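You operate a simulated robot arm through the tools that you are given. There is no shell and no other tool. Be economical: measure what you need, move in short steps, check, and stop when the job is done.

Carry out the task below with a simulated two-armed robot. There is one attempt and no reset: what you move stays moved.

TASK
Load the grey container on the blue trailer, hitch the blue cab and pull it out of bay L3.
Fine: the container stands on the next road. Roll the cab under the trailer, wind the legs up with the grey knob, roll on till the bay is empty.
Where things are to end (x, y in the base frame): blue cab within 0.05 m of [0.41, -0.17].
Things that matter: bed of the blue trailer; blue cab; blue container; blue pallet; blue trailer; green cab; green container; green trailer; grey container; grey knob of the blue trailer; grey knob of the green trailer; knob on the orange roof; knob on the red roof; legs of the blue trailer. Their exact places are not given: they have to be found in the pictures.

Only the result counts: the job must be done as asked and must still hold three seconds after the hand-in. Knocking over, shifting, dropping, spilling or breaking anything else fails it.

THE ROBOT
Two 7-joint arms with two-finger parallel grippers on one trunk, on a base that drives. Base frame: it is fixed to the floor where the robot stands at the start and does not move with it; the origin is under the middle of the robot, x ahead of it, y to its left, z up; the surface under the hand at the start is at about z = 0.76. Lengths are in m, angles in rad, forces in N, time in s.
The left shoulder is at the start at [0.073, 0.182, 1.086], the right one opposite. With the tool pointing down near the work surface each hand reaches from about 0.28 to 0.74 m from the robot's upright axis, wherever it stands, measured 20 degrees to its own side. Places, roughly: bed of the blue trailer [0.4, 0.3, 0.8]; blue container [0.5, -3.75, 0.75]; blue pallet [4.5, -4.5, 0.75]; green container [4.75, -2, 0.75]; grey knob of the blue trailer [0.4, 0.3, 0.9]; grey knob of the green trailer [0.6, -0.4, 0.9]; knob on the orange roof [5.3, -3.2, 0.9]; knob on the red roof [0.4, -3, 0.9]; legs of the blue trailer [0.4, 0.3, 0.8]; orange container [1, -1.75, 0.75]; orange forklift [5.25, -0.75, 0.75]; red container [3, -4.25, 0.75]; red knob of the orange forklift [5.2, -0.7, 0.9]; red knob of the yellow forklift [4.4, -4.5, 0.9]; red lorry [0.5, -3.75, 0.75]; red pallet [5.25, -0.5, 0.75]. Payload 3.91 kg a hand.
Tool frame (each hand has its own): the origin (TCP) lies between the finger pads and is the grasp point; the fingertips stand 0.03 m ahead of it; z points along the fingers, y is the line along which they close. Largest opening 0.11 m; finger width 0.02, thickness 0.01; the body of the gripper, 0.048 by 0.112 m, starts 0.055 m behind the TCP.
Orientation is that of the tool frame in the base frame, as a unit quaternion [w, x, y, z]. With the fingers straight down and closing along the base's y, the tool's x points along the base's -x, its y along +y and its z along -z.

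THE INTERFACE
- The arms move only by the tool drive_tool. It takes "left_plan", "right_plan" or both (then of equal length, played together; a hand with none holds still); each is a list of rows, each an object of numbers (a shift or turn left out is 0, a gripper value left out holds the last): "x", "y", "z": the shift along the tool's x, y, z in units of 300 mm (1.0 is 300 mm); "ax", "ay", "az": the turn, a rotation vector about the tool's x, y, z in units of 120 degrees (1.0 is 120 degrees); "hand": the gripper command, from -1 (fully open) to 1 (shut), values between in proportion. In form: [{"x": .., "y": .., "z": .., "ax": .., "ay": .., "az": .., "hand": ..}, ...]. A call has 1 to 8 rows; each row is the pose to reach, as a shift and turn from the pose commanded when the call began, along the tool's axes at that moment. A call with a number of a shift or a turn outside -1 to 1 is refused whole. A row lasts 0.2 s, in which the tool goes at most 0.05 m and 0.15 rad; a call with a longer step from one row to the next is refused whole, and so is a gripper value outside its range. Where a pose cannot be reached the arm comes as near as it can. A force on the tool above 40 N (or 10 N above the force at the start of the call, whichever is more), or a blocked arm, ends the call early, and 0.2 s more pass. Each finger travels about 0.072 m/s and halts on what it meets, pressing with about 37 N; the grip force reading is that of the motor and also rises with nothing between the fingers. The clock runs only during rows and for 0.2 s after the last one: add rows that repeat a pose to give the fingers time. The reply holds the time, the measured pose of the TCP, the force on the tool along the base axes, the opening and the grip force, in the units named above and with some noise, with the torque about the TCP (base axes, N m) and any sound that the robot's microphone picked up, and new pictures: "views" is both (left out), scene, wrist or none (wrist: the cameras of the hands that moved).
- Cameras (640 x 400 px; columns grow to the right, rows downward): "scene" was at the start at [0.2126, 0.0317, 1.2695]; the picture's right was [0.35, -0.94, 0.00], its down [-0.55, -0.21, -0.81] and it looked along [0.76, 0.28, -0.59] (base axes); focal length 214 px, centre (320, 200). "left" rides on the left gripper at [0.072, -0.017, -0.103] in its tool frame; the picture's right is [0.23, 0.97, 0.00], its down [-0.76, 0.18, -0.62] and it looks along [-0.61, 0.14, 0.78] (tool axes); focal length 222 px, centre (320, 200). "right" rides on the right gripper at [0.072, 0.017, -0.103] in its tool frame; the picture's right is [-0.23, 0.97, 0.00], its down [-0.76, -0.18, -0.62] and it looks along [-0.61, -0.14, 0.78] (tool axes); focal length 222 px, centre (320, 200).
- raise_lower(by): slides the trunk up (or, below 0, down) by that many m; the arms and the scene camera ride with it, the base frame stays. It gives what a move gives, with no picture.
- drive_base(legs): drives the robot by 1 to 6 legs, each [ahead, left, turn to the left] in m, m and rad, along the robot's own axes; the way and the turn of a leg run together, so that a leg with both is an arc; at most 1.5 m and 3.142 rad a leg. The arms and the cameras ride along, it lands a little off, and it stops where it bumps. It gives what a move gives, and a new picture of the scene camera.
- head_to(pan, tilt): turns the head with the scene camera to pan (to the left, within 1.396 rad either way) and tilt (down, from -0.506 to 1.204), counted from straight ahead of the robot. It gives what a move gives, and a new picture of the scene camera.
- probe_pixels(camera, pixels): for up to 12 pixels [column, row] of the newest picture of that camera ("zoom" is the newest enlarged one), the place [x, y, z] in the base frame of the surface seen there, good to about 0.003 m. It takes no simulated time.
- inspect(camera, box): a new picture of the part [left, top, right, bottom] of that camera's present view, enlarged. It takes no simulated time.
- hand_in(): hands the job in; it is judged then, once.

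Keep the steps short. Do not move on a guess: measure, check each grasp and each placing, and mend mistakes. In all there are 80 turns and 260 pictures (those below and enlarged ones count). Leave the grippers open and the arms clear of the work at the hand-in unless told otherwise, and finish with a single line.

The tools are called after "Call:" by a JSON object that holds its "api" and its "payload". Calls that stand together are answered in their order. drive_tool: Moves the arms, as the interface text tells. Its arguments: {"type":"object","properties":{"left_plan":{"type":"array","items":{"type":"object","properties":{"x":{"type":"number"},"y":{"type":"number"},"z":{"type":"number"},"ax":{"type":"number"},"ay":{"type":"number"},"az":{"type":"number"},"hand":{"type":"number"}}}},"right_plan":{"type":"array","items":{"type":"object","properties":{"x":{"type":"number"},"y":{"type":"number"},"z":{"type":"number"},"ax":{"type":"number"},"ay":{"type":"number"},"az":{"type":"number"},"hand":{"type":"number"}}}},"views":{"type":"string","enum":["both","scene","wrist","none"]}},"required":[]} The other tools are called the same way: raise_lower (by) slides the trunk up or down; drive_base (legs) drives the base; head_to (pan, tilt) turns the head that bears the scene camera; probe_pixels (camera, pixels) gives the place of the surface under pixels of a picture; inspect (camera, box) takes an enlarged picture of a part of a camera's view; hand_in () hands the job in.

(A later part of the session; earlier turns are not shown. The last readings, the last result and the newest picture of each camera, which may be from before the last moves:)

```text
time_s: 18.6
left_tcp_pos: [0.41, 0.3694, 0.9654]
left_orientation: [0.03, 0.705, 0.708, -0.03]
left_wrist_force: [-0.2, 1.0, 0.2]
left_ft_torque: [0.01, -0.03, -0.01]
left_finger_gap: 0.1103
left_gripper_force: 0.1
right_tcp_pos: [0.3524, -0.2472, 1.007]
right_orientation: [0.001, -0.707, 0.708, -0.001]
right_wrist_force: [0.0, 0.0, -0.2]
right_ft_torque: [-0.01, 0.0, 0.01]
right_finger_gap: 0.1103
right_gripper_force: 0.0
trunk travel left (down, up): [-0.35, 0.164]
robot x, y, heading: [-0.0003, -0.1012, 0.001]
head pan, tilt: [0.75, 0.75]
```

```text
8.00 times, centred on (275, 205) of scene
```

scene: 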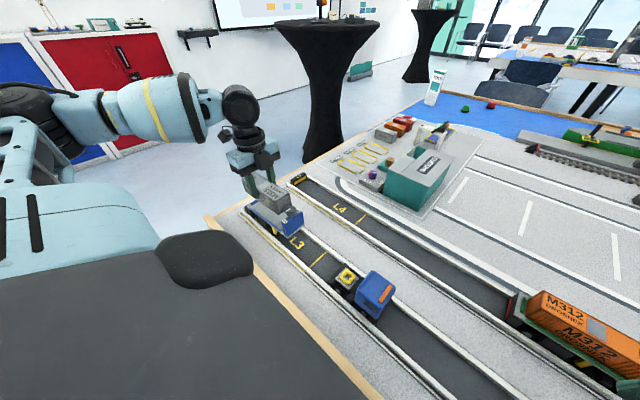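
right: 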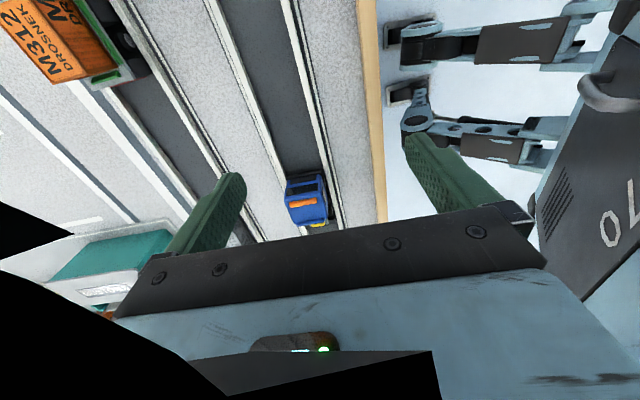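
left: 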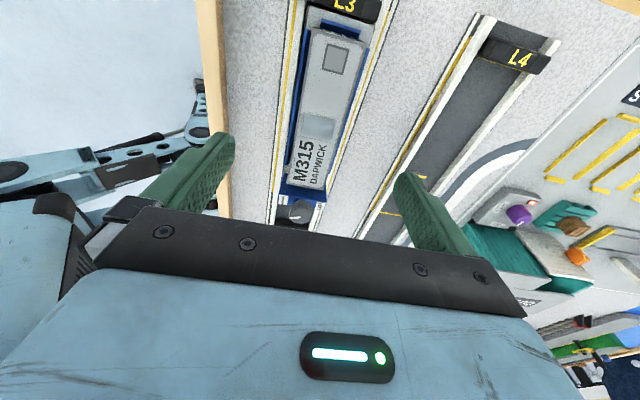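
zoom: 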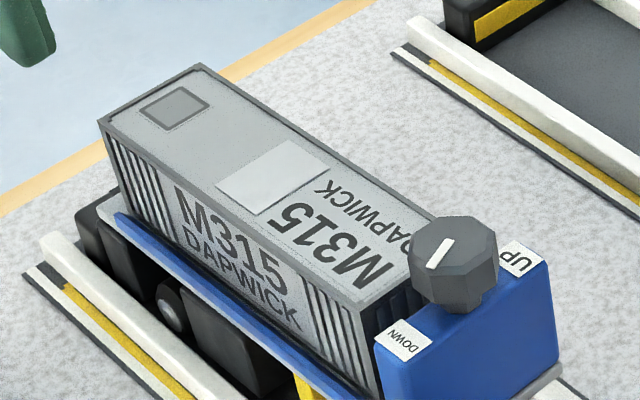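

Container loaded well. Next the cab: I'll sidestep the base 0.2 m to the right so the left hand has the cab and trailer in its good zone.

Call:
{"api": "drive_base", "payload": {"legs": [[0, -0.2, 0]]}}

```text
time_s: 20.9
left_tcp_pos: [0.4105, 0.1706, 0.9656]
left_orientation: [0.03, 0.707, 0.706, -0.03]
left_wrist_force: [0.3, -0.3, -0.2]
left_ft_torque: [0.03, 0.01, -0.01]
left_finger_gap: 0.1098
left_gripper_force: 0.0
right_tcp_pos: [0.3524, -0.4424, 1.0082]
right_orientation: [0.0, -0.706, 0.708, -0.001]
right_wrist_force: [0.1, 0.7, 0.0]
right_ft_torque: [0.03, 0.0, -0.02]
right_finger_gap: 0.1097
right_gripper_force: 0.1
trunk travel left (down, up): [-0.35, 0.164]
robot x, y, heading: [0.0002, -0.2982, -0.002]
head pan, tilt: [0.75, 0.75]
```

scene: 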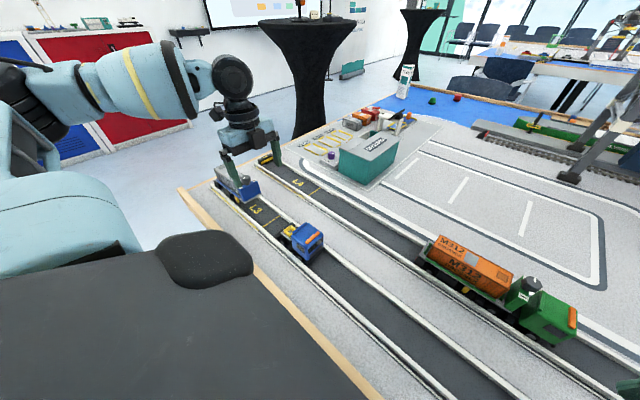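

Move the left hand toward the cab at high level, take out the tilt, and look.

Call:
{"api": "drive_tool", "payload": {"left_plan": [{"x": -0.14, "ay": 0.02}, {"x": -0.28, "ay": 0.0406}, {"x": -0.42, "ay": 0.0406}, {"x": -0.42, "ay": 0.0406}], "views": "wrist"}}

Call:
{"api": "inspect", "payload": {"camera": "scene", "box": [208, 165, 336, 265]}}

```text
time_s: 21.9
left_tcp_pos: [0.4115, 0.0476, 0.9762]
left_orientation: [-0.001, 0.707, 0.707, 0.0]
left_wrist_force: [0.6, 0.5, -0.1]
left_ft_torque: [-0.02, -0.01, 0.0]
left_finger_gap: 0.1099
left_gripper_force: 0.1
right_tcp_pos: [0.352, -0.4422, 1.0081]
right_orientation: [0.001, -0.706, 0.708, 0.0]
right_wrist_force: [1.0, -0.3, 0.0]
right_ft_torque: [-0.03, -0.01, 0.01]
right_finger_gap: 0.11
right_gripper_force: 0.0
trunk travel left (down, up): [-0.35, 0.164]
robot x, y, heading: [0.0004, -0.2947, -0.002]
head pan, tilt: [0.75, 0.75]
```

left: 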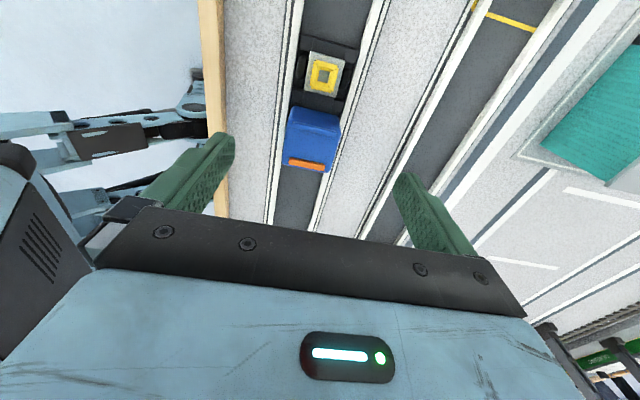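

```text
4.00 times, centred on (272, 215) of scene
```

zoom: 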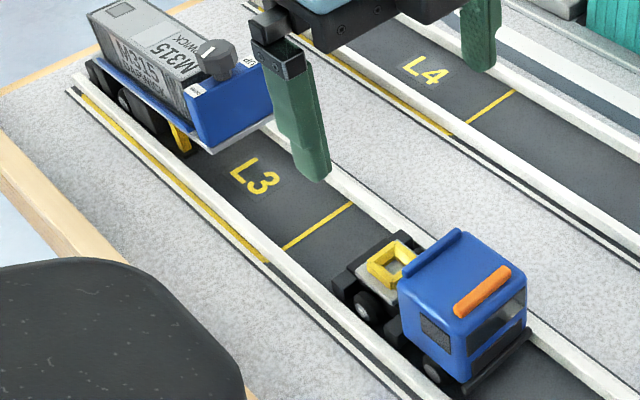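

Call:
{"api": "inspect", "payload": {"camera": "left", "box": [240, 20, 400, 190]}}

Call:
{"api": "inspect", "payload": {"camera": "scene", "box": [205, 170, 269, 210]}}

Call:
{"api": "probe_pixels", "payload": {"camera": "left", "pixels": [[295, 110], [340, 120], [285, 166], [328, 172], [313, 130], [323, 76], [310, 57], [345, 67], [308, 95], [343, 100], [303, 50], [352, 55]]}}

```text
2.35 times, centred on (320, 105) of left
```

zoom: 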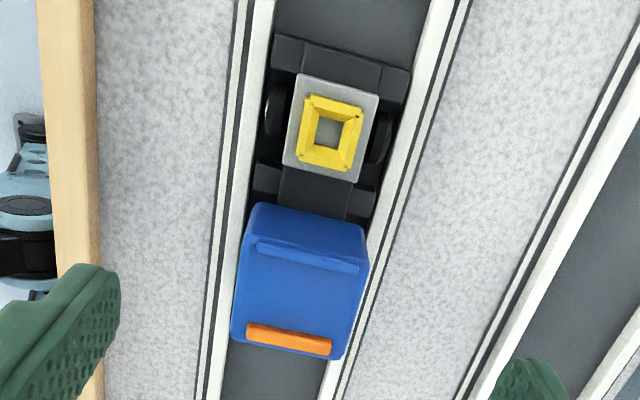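

```text
10.00 times, centred on (237, 190) of scene
```

zoom: 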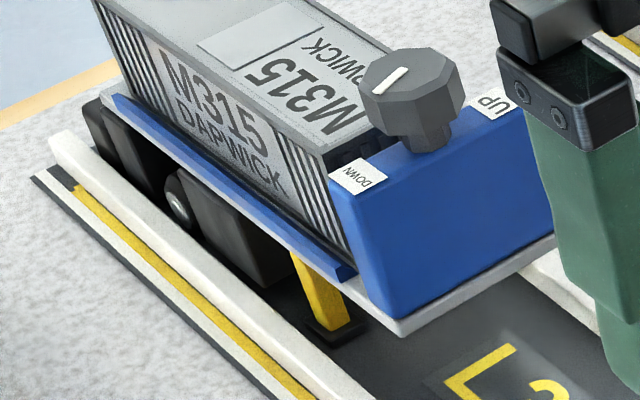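

```text
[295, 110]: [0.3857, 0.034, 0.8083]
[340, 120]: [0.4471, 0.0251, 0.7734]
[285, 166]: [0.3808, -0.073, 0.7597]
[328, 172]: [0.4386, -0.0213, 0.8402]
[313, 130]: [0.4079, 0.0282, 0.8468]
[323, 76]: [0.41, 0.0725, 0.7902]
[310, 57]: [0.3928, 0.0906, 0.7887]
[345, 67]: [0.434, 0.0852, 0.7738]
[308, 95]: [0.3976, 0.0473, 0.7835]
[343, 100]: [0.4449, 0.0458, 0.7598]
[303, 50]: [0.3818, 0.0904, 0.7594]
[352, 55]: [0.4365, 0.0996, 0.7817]
```

I need where the kingpin sits. The green cab is already hitched to an identical trailer, so I'll measure that spacing. Turn the head there.

Call:
{"api": "head_to", "payload": {"pan": -0.1, "tilt": 0.85}}

```text
time_s: 23.1
left_tcp_pos: [0.4131, 0.0471, 0.9766]
left_orientation: [0.0, 0.706, 0.708, 0.001]
left_wrist_force: [0.3, 0.2, 0.1]
left_ft_torque: [0.02, 0.04, 0.01]
left_finger_gap: 0.1101
left_gripper_force: 0.1
right_tcp_pos: [0.3525, -0.4429, 1.0074]
right_orientation: [0.001, -0.706, 0.708, -0.001]
right_wrist_force: [-0.8, 0.1, -0.2]
right_ft_torque: [0.06, -0.06, 0.0]
right_finger_gap: 0.11
right_gripper_force: 0.1
trunk travel left (down, up): [-0.35, 0.164]
robot x, y, heading: [-0.0011, -0.294, -0.003]
head pan, tilt: [-0.099, 0.85]
```

scene: 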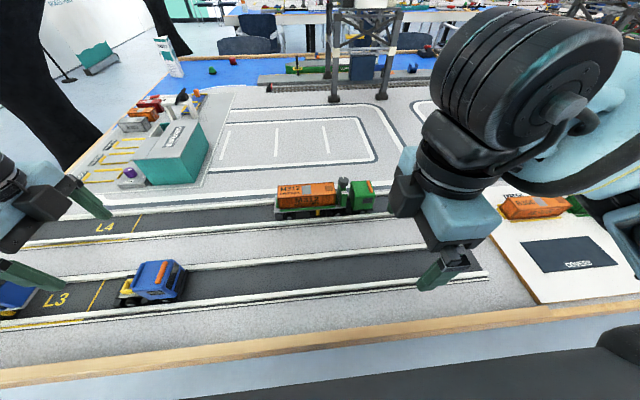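

Call:
{"api": "inspect", "payload": {"camera": "scene", "box": [266, 165, 394, 225]}}

Call:
{"api": "probe_pixels", "payload": {"camera": "zoom", "pixels": [[60, 130], [350, 120], [385, 90], [398, 75], [430, 115], [445, 100], [530, 100], [535, 130], [375, 130], [490, 90], [440, 150], [60, 110]]}}

```text
5.00 times, centred on (330, 195) of scene
```

zoom: 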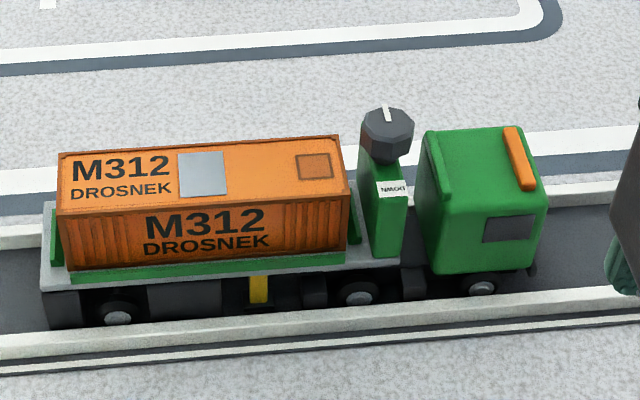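

```text
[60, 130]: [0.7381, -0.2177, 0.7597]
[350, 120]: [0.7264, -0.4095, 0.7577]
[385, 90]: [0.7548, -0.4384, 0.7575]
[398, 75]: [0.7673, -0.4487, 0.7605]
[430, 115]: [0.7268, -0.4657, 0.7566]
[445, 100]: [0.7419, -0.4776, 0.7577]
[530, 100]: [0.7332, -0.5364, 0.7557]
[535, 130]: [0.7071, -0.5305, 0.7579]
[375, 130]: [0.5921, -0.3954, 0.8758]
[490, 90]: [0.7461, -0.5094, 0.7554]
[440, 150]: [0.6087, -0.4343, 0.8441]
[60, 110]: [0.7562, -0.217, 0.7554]
```

Call:
{"api": "probe_pixels", "payload": {"camera": "zoom", "pixels": [[434, 262], [424, 200], [428, 230], [542, 225], [400, 245], [395, 215], [372, 250], [365, 190], [387, 118], [358, 292], [482, 288], [545, 200]]}}

Call:
{"api": "probe_pixels", "payload": {"camera": "zoom", "pixels": [[436, 250], [440, 200], [538, 240], [403, 225], [404, 200], [117, 312], [258, 290], [353, 260], [42, 280], [420, 150], [405, 140], [365, 140]]}}

```text
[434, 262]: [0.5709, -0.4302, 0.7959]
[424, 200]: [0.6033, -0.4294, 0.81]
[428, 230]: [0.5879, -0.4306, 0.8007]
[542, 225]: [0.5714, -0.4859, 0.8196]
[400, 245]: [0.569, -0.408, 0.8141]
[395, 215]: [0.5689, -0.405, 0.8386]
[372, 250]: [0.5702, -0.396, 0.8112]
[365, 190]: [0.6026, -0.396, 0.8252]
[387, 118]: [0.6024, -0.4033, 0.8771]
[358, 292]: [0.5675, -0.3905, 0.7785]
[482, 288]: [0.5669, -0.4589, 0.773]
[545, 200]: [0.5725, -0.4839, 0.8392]
```

```text
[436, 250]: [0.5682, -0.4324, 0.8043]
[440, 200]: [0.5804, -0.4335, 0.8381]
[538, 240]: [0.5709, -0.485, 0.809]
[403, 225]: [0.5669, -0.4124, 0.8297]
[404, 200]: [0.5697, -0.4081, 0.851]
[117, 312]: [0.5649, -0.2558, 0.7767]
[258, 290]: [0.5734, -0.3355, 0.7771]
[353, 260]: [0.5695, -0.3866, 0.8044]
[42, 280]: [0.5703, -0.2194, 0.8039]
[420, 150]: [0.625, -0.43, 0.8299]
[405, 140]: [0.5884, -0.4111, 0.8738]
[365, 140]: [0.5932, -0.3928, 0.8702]
```

Green: cab rear face y −0.431, headboard front −0.411 (gap 0.020), rear wheel −0.3905, legs −0.3355. Its mark points to UP. Now the same points on blue.

Call:
{"api": "head_to", "payload": {"pan": 0.7, "tilt": 0.8}}

Call:
{"api": "inspect", "payload": {"camera": "scene", "box": [208, 145, 336, 225]}}

```text
time_s: 24.2
left_tcp_pos: [0.4137, 0.0461, 0.9758]
left_orientation: [0.0, 0.706, 0.708, 0.001]
left_wrist_force: [0.4, 0.2, 1.0]
left_ft_torque: [0.0, 0.02, 0.0]
left_finger_gap: 0.1097
left_gripper_force: 0.0
right_tcp_pos: [0.3528, -0.4432, 1.0072]
right_orientation: [0.001, -0.706, 0.708, -0.001]
right_wrist_force: [0.7, -0.4, -0.4]
right_ft_torque: [0.0, -0.01, -0.01]
right_finger_gap: 0.1099
right_gripper_force: 0.1
trunk travel left (down, up): [-0.35, 0.164]
robot x, y, heading: [0.0036, -0.2968, -0.001]
head pan, tilt: [0.7, 0.799]
```

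scene: 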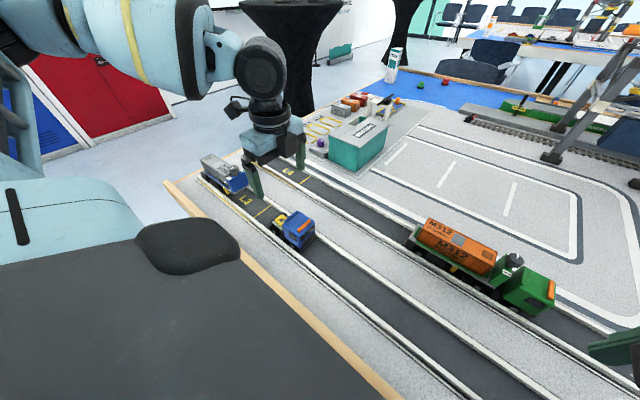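

```text
5.00 times, centred on (272, 185) of scene
```

zoom: 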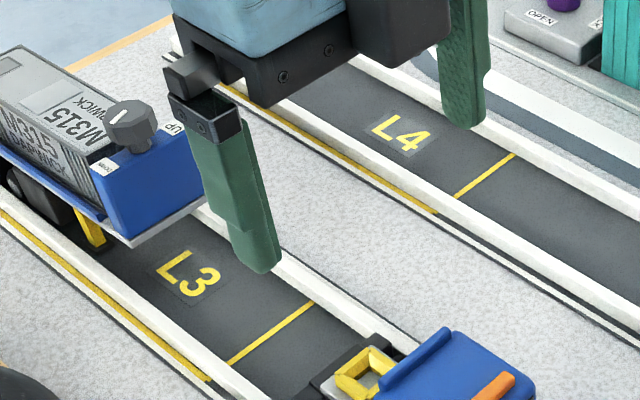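

Call:
{"api": "probe_pixels", "payload": {"camera": "zoom", "pixels": [[150, 200], [180, 180], [130, 220], [130, 242], [165, 225], [92, 228], [98, 240], [128, 115], [160, 160], [12, 185], [100, 190], [125, 228]]}}

Call:
{"api": "inspect", "payload": {"camera": "scene", "box": [245, 190, 341, 250]}}

Call:
{"api": "probe_pixels", "payload": {"camera": "zoom", "pixels": [[205, 150], [235, 200], [270, 225], [300, 165], [260, 170], [330, 190], [390, 330], [430, 270], [345, 215], [190, 215], [275, 290], [290, 250]]}}

```text
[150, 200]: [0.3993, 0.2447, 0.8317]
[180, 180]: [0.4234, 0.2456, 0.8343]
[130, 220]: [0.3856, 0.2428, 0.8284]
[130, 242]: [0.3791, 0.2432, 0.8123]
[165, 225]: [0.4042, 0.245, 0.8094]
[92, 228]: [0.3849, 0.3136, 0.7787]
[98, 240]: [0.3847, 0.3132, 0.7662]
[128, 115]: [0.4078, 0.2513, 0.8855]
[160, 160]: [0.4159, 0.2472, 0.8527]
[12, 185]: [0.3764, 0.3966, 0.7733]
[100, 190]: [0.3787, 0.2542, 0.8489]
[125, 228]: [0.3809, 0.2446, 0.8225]
```

```text
6.67 times, centred on (293, 220) of scene
```

zoom: 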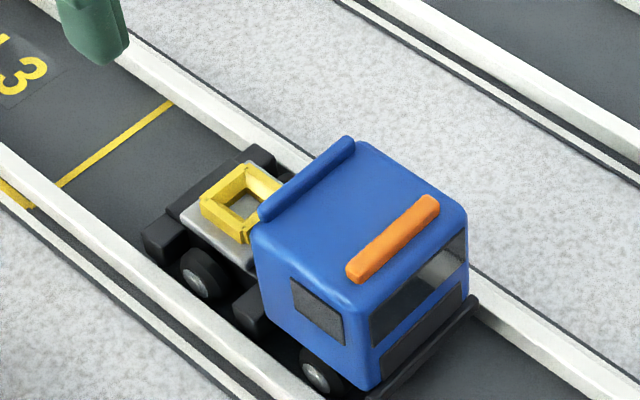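

```text
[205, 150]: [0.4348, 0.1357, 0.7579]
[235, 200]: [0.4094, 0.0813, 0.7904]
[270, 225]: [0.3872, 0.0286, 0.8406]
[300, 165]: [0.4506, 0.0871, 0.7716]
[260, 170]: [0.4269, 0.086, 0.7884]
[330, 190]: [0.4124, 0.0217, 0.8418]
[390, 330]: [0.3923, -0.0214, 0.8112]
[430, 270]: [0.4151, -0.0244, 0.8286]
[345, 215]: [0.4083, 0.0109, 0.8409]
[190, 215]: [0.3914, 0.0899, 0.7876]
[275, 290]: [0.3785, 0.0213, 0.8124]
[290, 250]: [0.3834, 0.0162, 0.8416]
```

Matching the geometry, the blue cab must roll +0.189 m in y (fifth wheel to about y 0.261). I'll grasp the cab box (x 0.38–0.44, y −0.023–0.033) at y about 0, TCP z 0.845.

Call:
{"api": "drive_tool", "payload": {"left_plan": [{"x": -0.08, "y": -0.008, "z": 0.08}, {"x": -0.155, "y": -0.008, "z": 0.16}, {"x": -0.155, "y": -0.008, "z": 0.28}, {"x": -0.155, "y": -0.008, "z": 0.37}, {"x": -0.155, "y": -0.008, "z": 0.435}, {"x": -0.155, "y": -0.008, "z": 0.435}], "views": "both"}}

```text
time_s: 25.6
left_tcp_pos: [0.4079, 0.0008, 0.8475]
left_orientation: [0.001, 0.706, 0.708, 0.0]
left_wrist_force: [-0.2, -0.1, 0.8]
left_ft_torque: [0.0, -0.01, -0.02]
left_finger_gap: 0.11
left_gripper_force: 0.1
right_tcp_pos: [0.3511, -0.4432, 1.0082]
right_orientation: [0.001, -0.706, 0.709, 0.0]
right_wrist_force: [0.1, 0.5, 1.0]
right_ft_torque: [-0.02, 0.01, -0.03]
right_finger_gap: 0.1102
right_gripper_force: 0.1
trunk travel left (down, up): [-0.35, 0.164]
robot x, y, heading: [0.0007, -0.2953, 0.002]
head pan, tilt: [0.7, 0.799]
```

scene: 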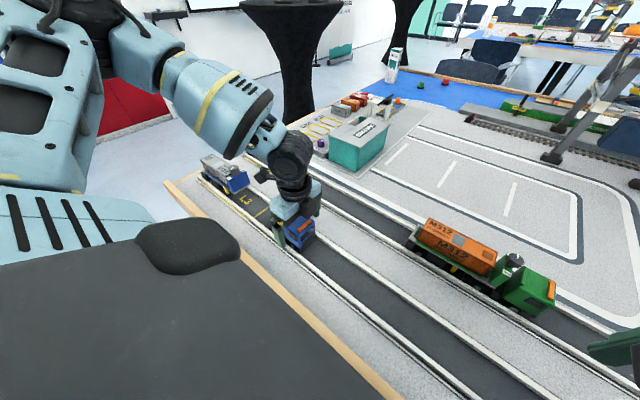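
left: 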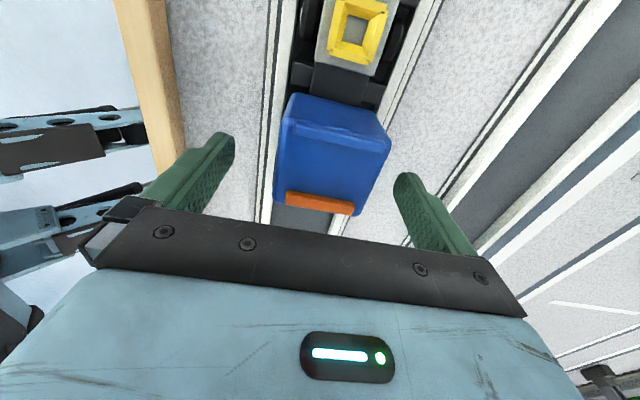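

Fingers straddle the cab. Close gently, with a 2 mm centering shift.

Call:
{"api": "drive_tool", "payload": {"left_plan": [{"y": 0.006, "z": 0.01}, {"y": 0.006, "z": 0.01, "hand": 0.0}, {"y": 0.006, "z": 0.01, "hand": 1}, {"y": 0.006, "z": 0.01, "hand": 1}, {"y": 0.006, "z": 0.01, "hand": 1}], "views": "wrist"}}

```text
time_s: 26.9
left_tcp_pos: [0.4099, -0.0008, 0.8451]
left_orientation: [0.001, 0.707, 0.708, 0.001]
left_wrist_force: [2.5, -0.5, 0.4]
left_ft_torque: [0.01, -0.06, -0.03]
left_finger_gap: 0.0616
left_gripper_force: 36.7
right_tcp_pos: [0.3524, -0.4435, 1.006]
right_orientation: [0.001, -0.706, 0.708, 0.0]
right_wrist_force: [-0.9, -0.5, 0.3]
right_ft_torque: [0.02, 0.02, -0.02]
right_finger_gap: 0.11
right_gripper_force: 0.0
trunk travel left (down, up): [-0.35, 0.164]
robot x, y, heading: [0.0028, -0.2964, -0.004]
head pan, tilt: [0.7, 0.799]
```

left: 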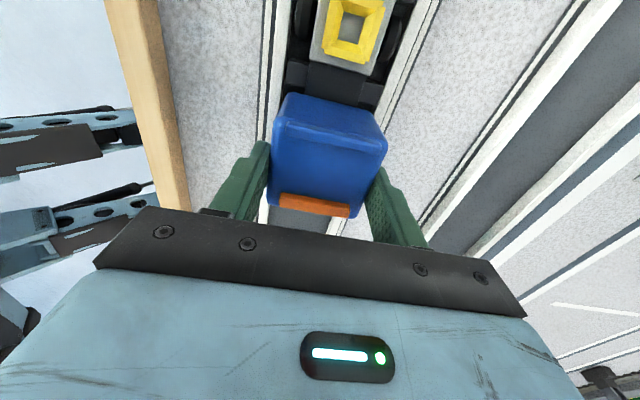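

Gripped (0.062). Roll +0.14 m toward the trailer, then look.

Call:
{"api": "drive_tool", "payload": {"left_plan": [{"x": 0.06}, {"x": 0.14}, {"x": 0.23}, {"x": 0.32}, {"x": 0.4}, {"x": 0.467}, {"x": 0.467}], "views": "both"}}

Call:
{"api": "inspect", "payload": {"camera": "left", "box": [220, 0, 440, 130]}}

Call:
{"api": "inspect", "payload": {"camera": "scene", "box": [190, 145, 318, 225]}}

```text
time_s: 28.4
left_tcp_pos: [0.4099, 0.139, 0.8445]
left_orientation: [0.001, 0.707, 0.707, 0.002]
left_wrist_force: [-2.8, 0.3, 24.8]
left_ft_torque: [0.04, 0.49, 0.0]
left_finger_gap: 0.0616
left_gripper_force: 37.1
right_tcp_pos: [0.3518, -0.4436, 1.0083]
right_orientation: [0.002, -0.706, 0.708, 0.0]
right_wrist_force: [-0.5, -0.2, 0.3]
right_ft_torque: [-0.02, 0.01, 0.01]
right_finger_gap: 0.1102
right_gripper_force: 0.1
trunk travel left (down, up): [-0.35, 0.164]
robot x, y, heading: [-0.0026, -0.2941, -0.004]
head pan, tilt: [0.7, 0.799]
```

scene: 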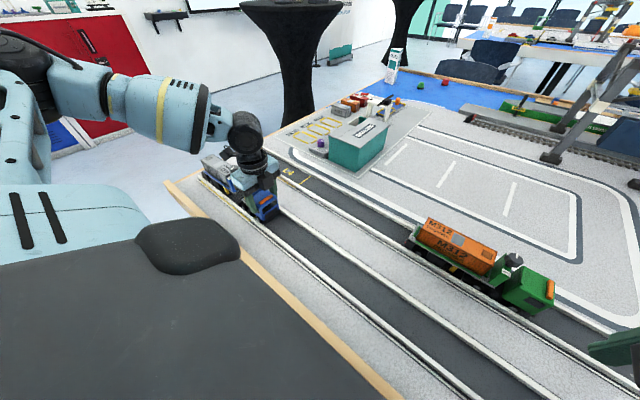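
left: 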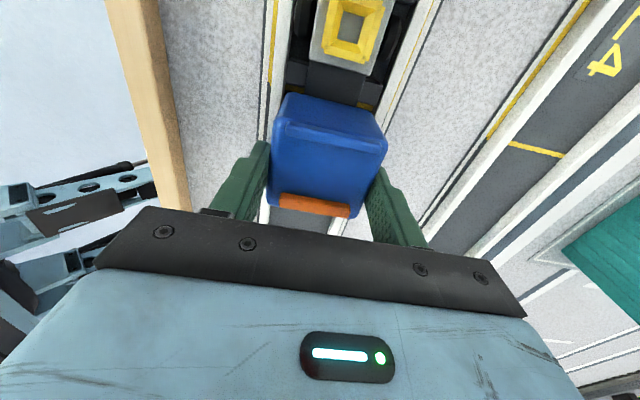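

```text
2.91 times, centred on (330, 65) of left
```

zoom: 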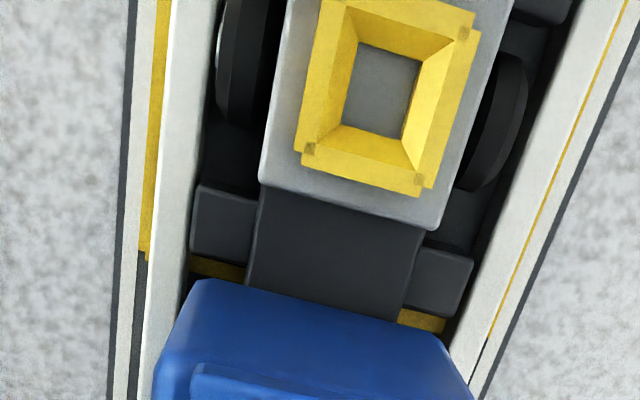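

```text
5.00 times, centred on (254, 185) of scene
```

zoom: 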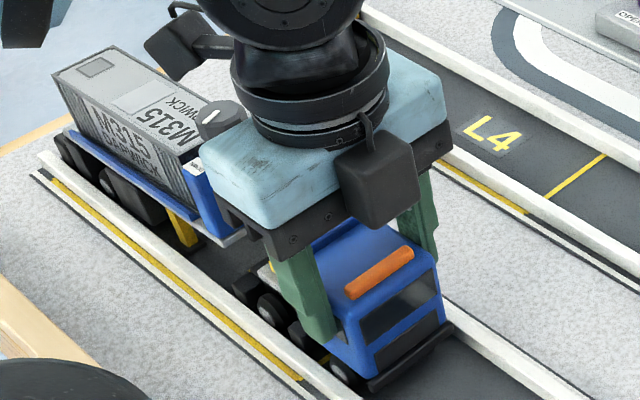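

The tool is pressing down 25 N; I'll ease up about 1.5 mm. Check the funnel position first.

Call:
{"api": "probe_pixels", "payload": {"camera": "left", "pixels": [[350, 32], [338, 30], [368, 35], [345, 55], [360, 8], [325, 49], [370, 60]]}}

Call:
{"api": "drive_tool", "payload": {"left_plan": [{"z": -0.005}, {"z": -0.005, "x": 0.06}, {"z": -0.005, "x": 0.11}, {"z": -0.005, "x": 0.14}, {"z": -0.005, "x": 0.14}], "views": "wrist"}}

Call:
{"api": "inspect", "payload": {"camera": "scene", "box": [190, 145, 286, 205]}}

```text
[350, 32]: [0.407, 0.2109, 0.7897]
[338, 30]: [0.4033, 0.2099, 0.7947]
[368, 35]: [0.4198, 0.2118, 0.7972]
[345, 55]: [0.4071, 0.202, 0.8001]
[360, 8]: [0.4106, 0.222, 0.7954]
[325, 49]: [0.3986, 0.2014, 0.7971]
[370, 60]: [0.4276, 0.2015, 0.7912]
```

```text
time_s: 29.6
left_tcp_pos: [0.4093, 0.1813, 0.8442]
left_orientation: [0.0, 0.707, 0.708, 0.0]
left_wrist_force: [-2.5, -0.1, 8.5]
left_ft_torque: [0.01, -0.12, 0.04]
left_finger_gap: 0.0618
left_gripper_force: 37.5
right_tcp_pos: [0.3515, -0.4448, 1.0074]
right_orientation: [0.001, -0.706, 0.708, -0.001]
right_wrist_force: [0.1, 0.2, -0.7]
right_ft_torque: [-0.02, 0.05, 0.01]
right_finger_gap: 0.1095
right_gripper_force: 0.1
trunk travel left (down, up): [-0.35, 0.164]
robot x, y, heading: [0.0008, -0.296, -0.001]
head pan, tilt: [0.7, 0.799]
```

left: 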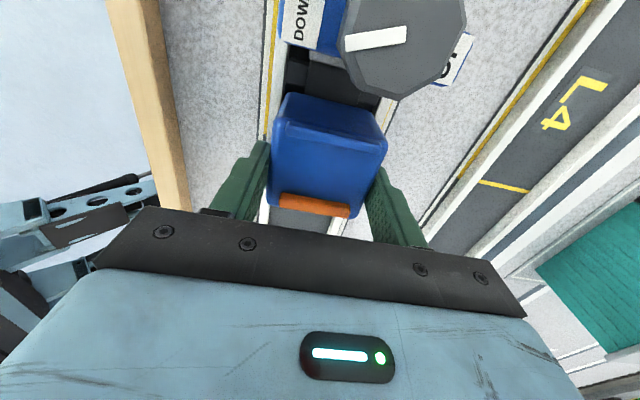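

```text
6.67 times, centred on (238, 175) of scene
```

zoom: 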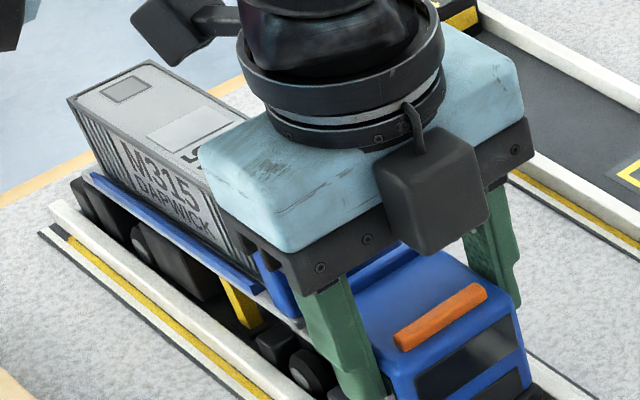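

No lateral resistance. The funnel is at y about 0.254; 8 mm more to reach about 0.2615.

Call:
{"api": "drive_tool", "payload": {"left_plan": [{"x": 0.013}, {"x": 0.026}, {"x": 0.026}], "views": "none"}}

Call:
{"api": "inspect", "payload": {"camera": "scene", "box": [190, 155, 270, 205]}}

Call:
{"api": "inspect", "payload": {"camera": "left", "box": [240, 0, 480, 150]}}

```text
time_s: 30.4
left_tcp_pos: [0.4107, 0.1878, 0.8449]
left_orientation: [0.0, 0.706, 0.708, 0.0]
left_wrist_force: [-3.2, -0.6, 5.2]
left_ft_torque: [-0.06, 0.0, -0.04]
left_finger_gap: 0.0617
left_gripper_force: 37.2
right_tcp_pos: [0.3519, -0.4433, 1.008]
right_orientation: [0.0, -0.706, 0.708, -0.001]
right_wrist_force: [0.3, 0.3, 0.7]
right_ft_torque: [-0.01, -0.01, 0.01]
right_finger_gap: 0.1098
right_gripper_force: 0.0
trunk travel left (down, up): [-0.35, 0.164]
robot x, y, heading: [-0.004, -0.2953, -0.0]
head pan, tilt: [0.7, 0.799]
```

```text
8.00 times, centred on (230, 180) of scene
```

zoom: 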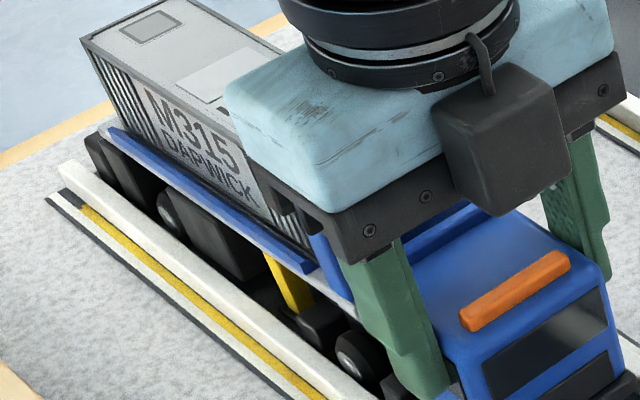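

```text
2.67 times, centred on (360, 75) of left
```

zoom: 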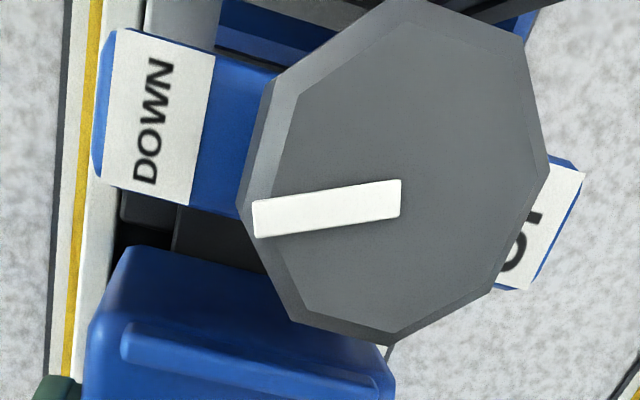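

The cab is in place and the mark clearly points to DOWN; it needs a half turn to UP. Release the cab and lift.

Call:
{"api": "drive_tool", "payload": {"left_plan": [{"hand": 0.2}, {"hand": -0.5}, {"hand": -1}, {"z": -0.08, "hand": -1}, {"z": -0.2}, {"z": -0.33}, {"z": -0.4}, {"z": -0.4}], "views": "wrist"}}

Call:
{"api": "inspect", "payload": {"camera": "scene", "box": [190, 155, 270, 205]}}

```text
time_s: 32.2
left_tcp_pos: [0.409, 0.188, 0.965]
left_orientation: [-0.001, 0.706, 0.708, -0.001]
left_wrist_force: [0.6, 0.1, -0.2]
left_ft_torque: [0.0, -0.01, 0.0]
left_finger_gap: 0.11
left_gripper_force: 0.2
right_tcp_pos: [0.3509, -0.4433, 1.0088]
right_orientation: [0.001, -0.705, 0.709, -0.001]
right_wrist_force: [0.0, -0.3, -0.2]
right_ft_torque: [0.03, 0.0, 0.0]
right_finger_gap: 0.1102
right_gripper_force: 0.1
trunk travel left (down, up): [-0.35, 0.164]
robot x, y, heading: [0.0024, -0.2942, 0.002]
head pan, tilt: [0.7, 0.799]
```

left: 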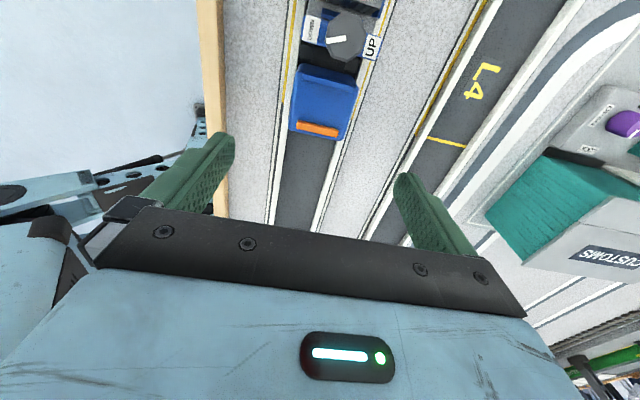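

```text
8.00 times, centred on (230, 180) of scene
```

zoom: 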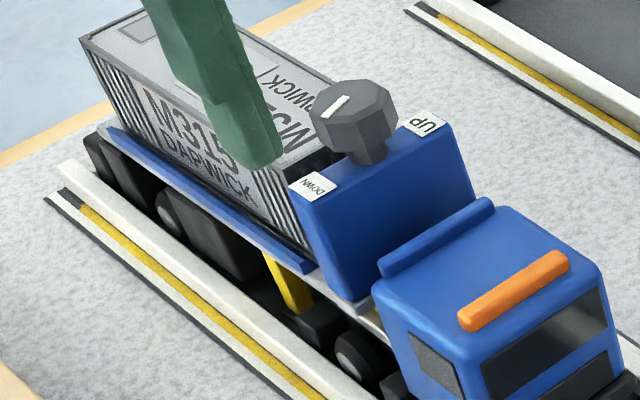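

Cab is under the nose. Now measure the gap and the knob precisely.

Call:
{"api": "probe_pixels", "payload": {"camera": "zoom", "pixels": [[318, 108], [394, 98], [340, 85], [375, 125], [355, 105], [345, 130], [360, 358], [290, 285], [430, 220], [370, 160], [375, 320], [340, 290]]}}

Call:
{"api": "inspect", "payload": {"camera": "left", "box": [296, 0, 392, 60]}}

Call:
{"api": "probe_pixels", "payload": {"camera": "zoom", "pixels": [[190, 260], [270, 385], [440, 220], [310, 260], [330, 80], [220, 165], [420, 130], [400, 320], [240, 230], [360, 100], [330, 340], [430, 280]]}}

```text
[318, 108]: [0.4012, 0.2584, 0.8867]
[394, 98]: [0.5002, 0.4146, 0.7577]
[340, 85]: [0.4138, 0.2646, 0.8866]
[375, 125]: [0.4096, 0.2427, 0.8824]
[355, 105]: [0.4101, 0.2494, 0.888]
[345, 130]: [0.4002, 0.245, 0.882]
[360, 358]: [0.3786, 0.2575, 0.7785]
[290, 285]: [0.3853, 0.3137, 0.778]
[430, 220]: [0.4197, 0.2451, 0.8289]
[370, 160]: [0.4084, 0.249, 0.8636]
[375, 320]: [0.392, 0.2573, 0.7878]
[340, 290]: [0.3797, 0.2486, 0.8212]
```

```text
6.67 times, centred on (344, 30) of left
```

zoom: 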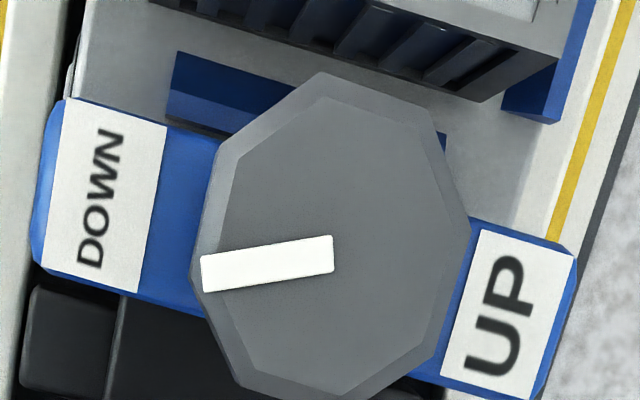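

```text
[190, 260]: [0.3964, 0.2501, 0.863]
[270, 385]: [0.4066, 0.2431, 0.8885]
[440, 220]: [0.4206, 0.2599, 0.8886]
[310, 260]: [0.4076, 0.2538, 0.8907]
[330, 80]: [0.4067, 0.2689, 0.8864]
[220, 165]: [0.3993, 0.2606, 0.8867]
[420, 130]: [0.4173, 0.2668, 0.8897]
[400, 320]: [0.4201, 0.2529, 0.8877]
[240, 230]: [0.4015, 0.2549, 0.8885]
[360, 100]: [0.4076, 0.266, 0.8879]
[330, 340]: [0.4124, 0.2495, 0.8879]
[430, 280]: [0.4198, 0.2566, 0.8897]
```

Knob: centre (0.409, 0.256), top z 0.889, about 0.028 across. I'll place the open fingers around it, tilted to its axis, tips about z 0.871.

Call:
{"api": "drive_tool", "payload": {"left_plan": [{"x": 0.12, "ay": -0.02, "hand": -0.3}, {"x": 0.23, "ay": -0.0406, "hand": -0.3}, {"x": 0.23, "z": 0.1, "ay": -0.0406}, {"x": 0.23, "z": 0.18, "ay": -0.0406}, {"x": 0.23, "z": 0.213, "ay": -0.0406}, {"x": 0.23, "z": 0.213, "ay": -0.0406}], "views": "none"}}

Call:
{"api": "inspect", "payload": {"camera": "scene", "box": [198, 150, 278, 200]}}

Call:
{"api": "inspect", "payload": {"camera": "left", "box": [220, 90, 420, 215]}}

```text
time_s: 33.6
left_tcp_pos: [0.4108, 0.2557, 0.9014]
left_orientation: [0.031, 0.706, 0.707, -0.03]
left_wrist_force: [0.7, -1.5, 0.1]
left_ft_torque: [-0.02, 0.0, 0.0]
left_finger_gap: 0.0717
left_gripper_force: 0.1
right_tcp_pos: [0.352, -0.4449, 1.007]
right_orientation: [0.001, -0.706, 0.709, 0.0]
right_wrist_force: [0.8, -0.1, 0.1]
right_ft_torque: [0.01, -0.04, 0.02]
right_finger_gap: 0.1099
right_gripper_force: 0.1
trunk travel left (down, up): [-0.35, 0.164]
robot x, y, heading: [-0.0017, -0.2979, -0.004]
head pan, tilt: [0.7, 0.799]
```

```text
8.00 times, centred on (238, 175) of scene
```

zoom: 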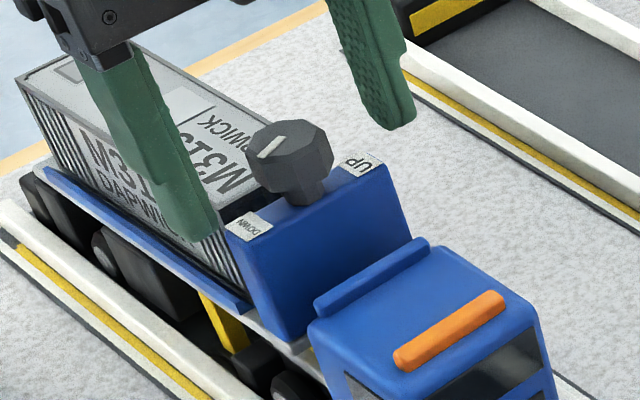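

```text
3.20 times, centred on (320, 152) of left
```

zoom: 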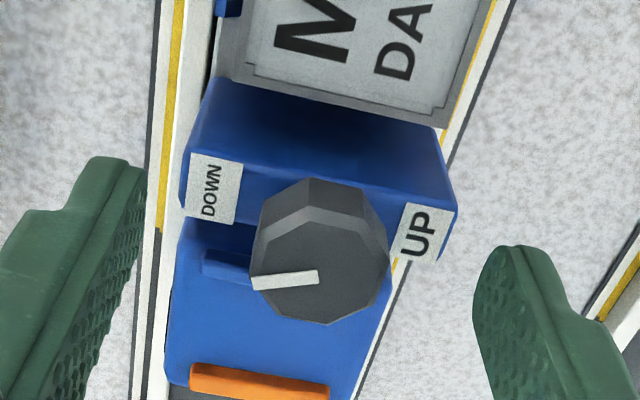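

Aligned around the knob. Close on it.

Call:
{"api": "drive_tool", "payload": {"left_plan": [{"hand": 0.3}, {"hand": 1}, {"hand": 1}, {"hand": 1}], "views": "none"}}

Call:
{"api": "inspect", "payload": {"camera": "left", "box": [220, 90, 420, 215]}}

```text
time_s: 34.6
left_tcp_pos: [0.4114, 0.2562, 0.9016]
left_orientation: [0.03, 0.706, 0.707, -0.03]
left_wrist_force: [0.2, 0.1, 0.9]
left_ft_torque: [-0.09, -0.02, 0.01]
left_finger_gap: 0.0248
left_gripper_force: 37.2
right_tcp_pos: [0.3534, -0.4429, 1.0081]
right_orientation: [0.001, -0.706, 0.708, -0.001]
right_wrist_force: [-0.1, -0.1, -0.4]
right_ft_torque: [0.01, -0.02, -0.01]
right_finger_gap: 0.1101
right_gripper_force: 0.1
trunk travel left (down, up): [-0.35, 0.164]
robot x, y, heading: [0.0005, -0.2959, -0.005]
head pan, tilt: [0.7, 0.799]
```

```text
3.20 times, centred on (320, 152) of left
```

zoom: 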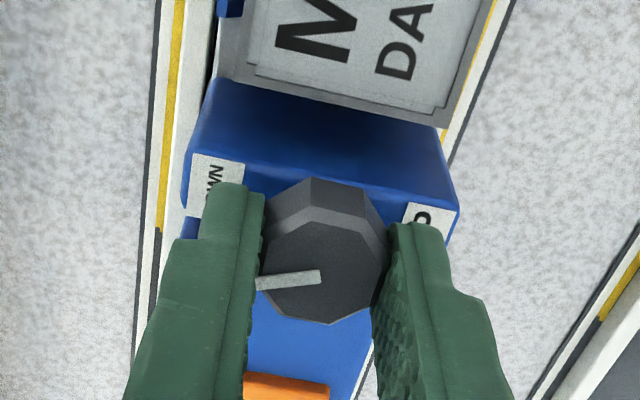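

Gripped (0.025). Try a small turn of −20° (mark via the cab side) and watch the torque.

Call:
{"api": "drive_tool", "payload": {"left_plan": [{"az": -0.05}, {"az": -0.1}, {"az": -0.15}, {"az": -0.167}, {"az": -0.167}], "views": "none"}}

Call:
{"api": "inspect", "payload": {"camera": "scene", "box": [198, 150, 278, 200]}}

```text
time_s: 35.9
left_tcp_pos: [0.4087, 0.2568, 0.9022]
left_orientation: [0.024, 0.573, 0.819, -0.034]
left_wrist_force: [-0.7, -1.0, 0.9]
left_ft_torque: [0.17, -0.14, 0.0]
left_finger_gap: 0.0251
left_gripper_force: 37.2
right_tcp_pos: [0.3518, -0.444, 1.0066]
right_orientation: [0.001, -0.706, 0.708, -0.001]
right_wrist_force: [-0.1, 0.5, -0.8]
right_ft_torque: [0.02, -0.04, -0.03]
right_finger_gap: 0.1099
right_gripper_force: 0.0
trunk travel left (down, up): [-0.35, 0.164]
robot x, y, heading: [0.0009, -0.2959, -0.002]
head pan, tilt: [0.7, 0.799]
```

```text
8.00 times, centred on (238, 175) of scene
```

zoom: 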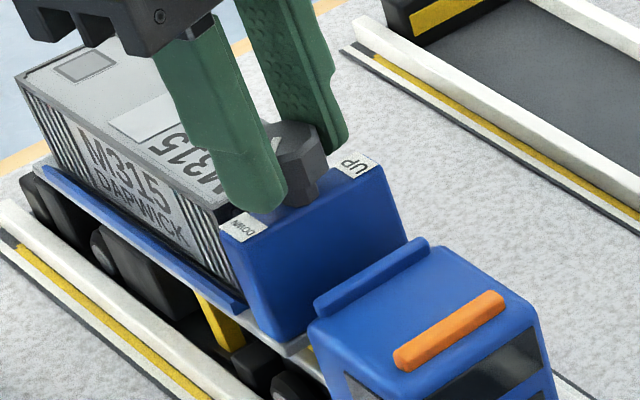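

The turn met no resistance. Check the mark from the wrist and turn on another −40°.

Call:
{"api": "drive_tool", "payload": {"left_plan": [{"az": -0.06}, {"az": -0.12}, {"az": -0.18}, {"az": -0.24}, {"az": -0.3}, {"az": -0.333}, {"az": -0.333}], "views": "none"}}

Call:
{"api": "inspect", "payload": {"camera": "left", "box": [220, 90, 420, 215]}}

Call:
{"api": "inspect", "payload": {"camera": "scene", "box": [198, 150, 278, 200]}}

```text
time_s: 37.5
left_tcp_pos: [0.4092, 0.2573, 0.9011]
left_orientation: [0.01, 0.257, 0.965, -0.04]
left_wrist_force: [1.0, -2.2, 2.6]
left_ft_torque: [0.31, -0.25, 0.02]
left_finger_gap: 0.0251
left_gripper_force: 36.7
right_tcp_pos: [0.3522, -0.4432, 1.0079]
right_orientation: [0.0, -0.706, 0.709, -0.001]
right_wrist_force: [0.4, -0.4, 0.3]
right_ft_torque: [0.0, -0.01, 0.01]
right_finger_gap: 0.1102
right_gripper_force: 0.0
trunk travel left (down, up): [-0.35, 0.164]
robot x, y, heading: [0.0001, -0.2987, -0.003]
head pan, tilt: [0.7, 0.799]
```

```text
3.20 times, centred on (320, 152) of left
```

zoom: 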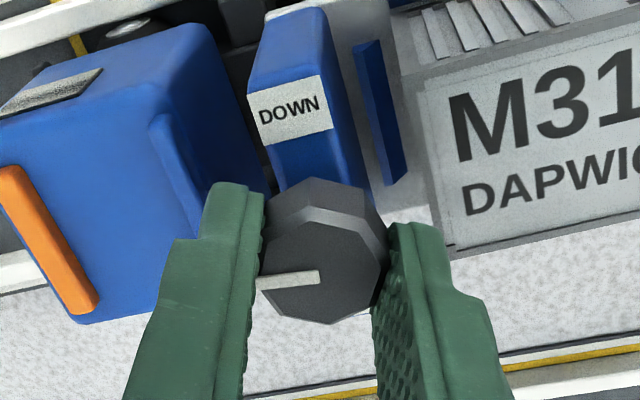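

```text
8.00 times, centred on (238, 175) of scene
```

zoom: 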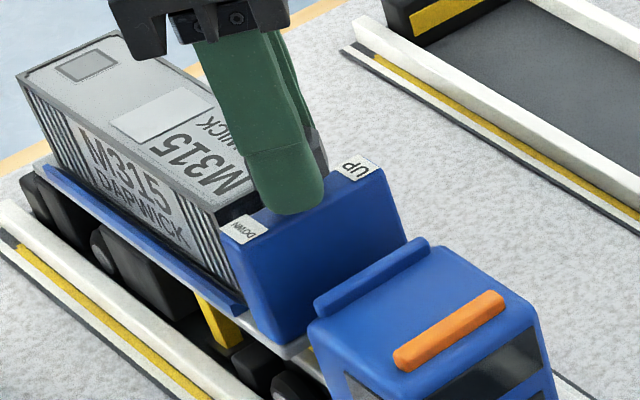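

The knob turns with the fingers (60° so far); the nose hasn't moved. Continue −55°.

Call:
{"api": "drive_tool", "payload": {"left_plan": [{"az": -0.065}, {"az": -0.13}, {"az": -0.195}, {"az": -0.26}, {"az": -0.325}, {"az": -0.39}, {"az": -0.455}, {"az": -0.455}], "views": "none"}}

Call:
{"api": "inspect", "payload": {"camera": "scene", "box": [198, 150, 278, 200]}}

Call:
{"api": "inspect", "payload": {"camera": "left", "box": [220, 90, 420, 215]}}

```text
time_s: 39.2
left_tcp_pos: [0.4092, 0.2572, 0.9006]
left_orientation: [-0.008, -0.214, 0.976, -0.042]
left_wrist_force: [1.1, -1.6, 6.4]
left_ft_torque: [0.9, -0.48, -0.04]
left_finger_gap: 0.0252
left_gripper_force: 37.4
right_tcp_pos: [0.3521, -0.4445, 1.0074]
right_orientation: [0.0, -0.706, 0.708, -0.001]
right_wrist_force: [0.3, 0.6, -0.8]
right_ft_torque: [0.01, -0.03, 0.0]
right_finger_gap: 0.1098
right_gripper_force: 0.1
trunk travel left (down, up): [-0.35, 0.164]
robot x, y, heading: [0.0002, -0.298, -0.002]
head pan, tilt: [0.7, 0.799]
```

```text
8.00 times, centred on (238, 175) of scene
```

zoom: 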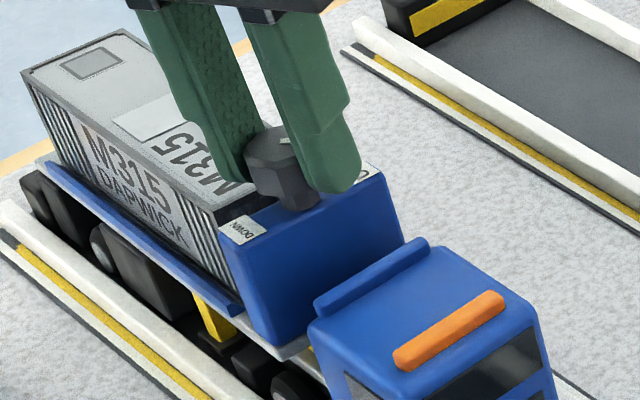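

```text
3.20 times, centred on (320, 152) of left
```

zoom: 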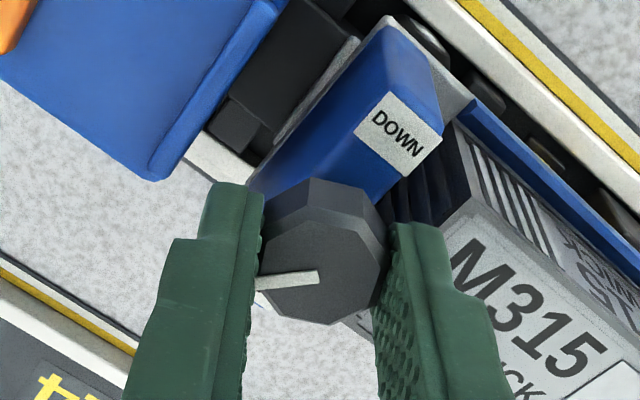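

115° turned. Torque about x is growing, so the grip may be holding the nose up. I'll open the fingers to let it settle and look.

Call:
{"api": "drive_tool", "payload": {"left_plan": [{"hand": 0.3}, {"hand": -0.3}, {"hand": -0.3}], "views": "none"}}

Call:
{"api": "inspect", "payload": {"camera": "scene", "box": [198, 150, 278, 200]}}

Call:
{"api": "inspect", "payload": {"camera": "left", "box": [220, 90, 420, 215]}}

```text
time_s: 40.0
left_tcp_pos: [0.408, 0.2574, 0.9006]
left_orientation: [-0.008, -0.214, 0.976, -0.042]
left_wrist_force: [0.7, 0.2, -0.8]
left_ft_torque: [0.02, 0.0, 0.01]
left_finger_gap: 0.0715
left_gripper_force: 0.1
right_tcp_pos: [0.3536, -0.4426, 1.0069]
right_orientation: [0.001, -0.705, 0.709, -0.001]
right_wrist_force: [0.2, 0.7, -0.6]
right_ft_torque: [0.0, 0.03, -0.01]
right_finger_gap: 0.1101
right_gripper_force: 0.0
trunk travel left (down, up): [-0.35, 0.164]
robot x, y, heading: [-0.0001, -0.2977, 0.001]
head pan, tilt: [0.7, 0.799]
```

```text
8.00 times, centred on (238, 175) of scene
```

zoom: 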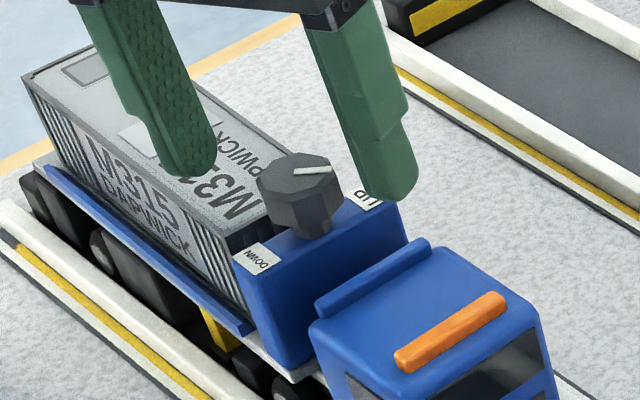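

```text
3.20 times, centred on (320, 152) of left
```

zoom: 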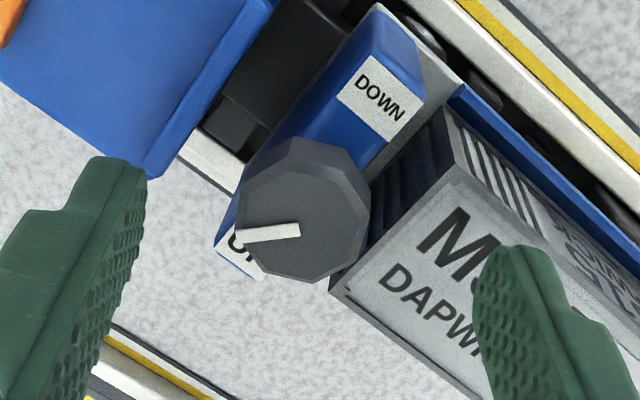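

The nose dropped a good amount, so the direction is right. Measure the knob and slope again.

Call:
{"api": "probe_pixels", "payload": {"camera": "zoom", "pixels": [[245, 215], [360, 215], [300, 180], [290, 265], [300, 215], [380, 95], [240, 240], [400, 240], [470, 250], [560, 320]]}}

Call:
{"api": "probe_pixels", "payload": {"camera": "scene", "pixels": [[203, 160], [230, 180], [236, 171], [238, 190], [231, 183], [205, 166]]}}

```text
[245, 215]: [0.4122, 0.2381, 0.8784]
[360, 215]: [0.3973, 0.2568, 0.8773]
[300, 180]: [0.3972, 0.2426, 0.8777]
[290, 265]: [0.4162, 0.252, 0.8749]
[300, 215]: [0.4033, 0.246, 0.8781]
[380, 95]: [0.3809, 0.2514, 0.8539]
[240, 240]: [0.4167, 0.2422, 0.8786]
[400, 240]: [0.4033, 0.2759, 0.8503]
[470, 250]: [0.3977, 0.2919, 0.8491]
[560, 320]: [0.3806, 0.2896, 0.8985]
```

```text
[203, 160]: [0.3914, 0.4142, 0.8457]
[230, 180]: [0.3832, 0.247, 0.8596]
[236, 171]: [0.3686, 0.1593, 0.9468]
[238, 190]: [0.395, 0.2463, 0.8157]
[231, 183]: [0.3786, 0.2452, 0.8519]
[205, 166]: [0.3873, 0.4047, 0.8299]
```

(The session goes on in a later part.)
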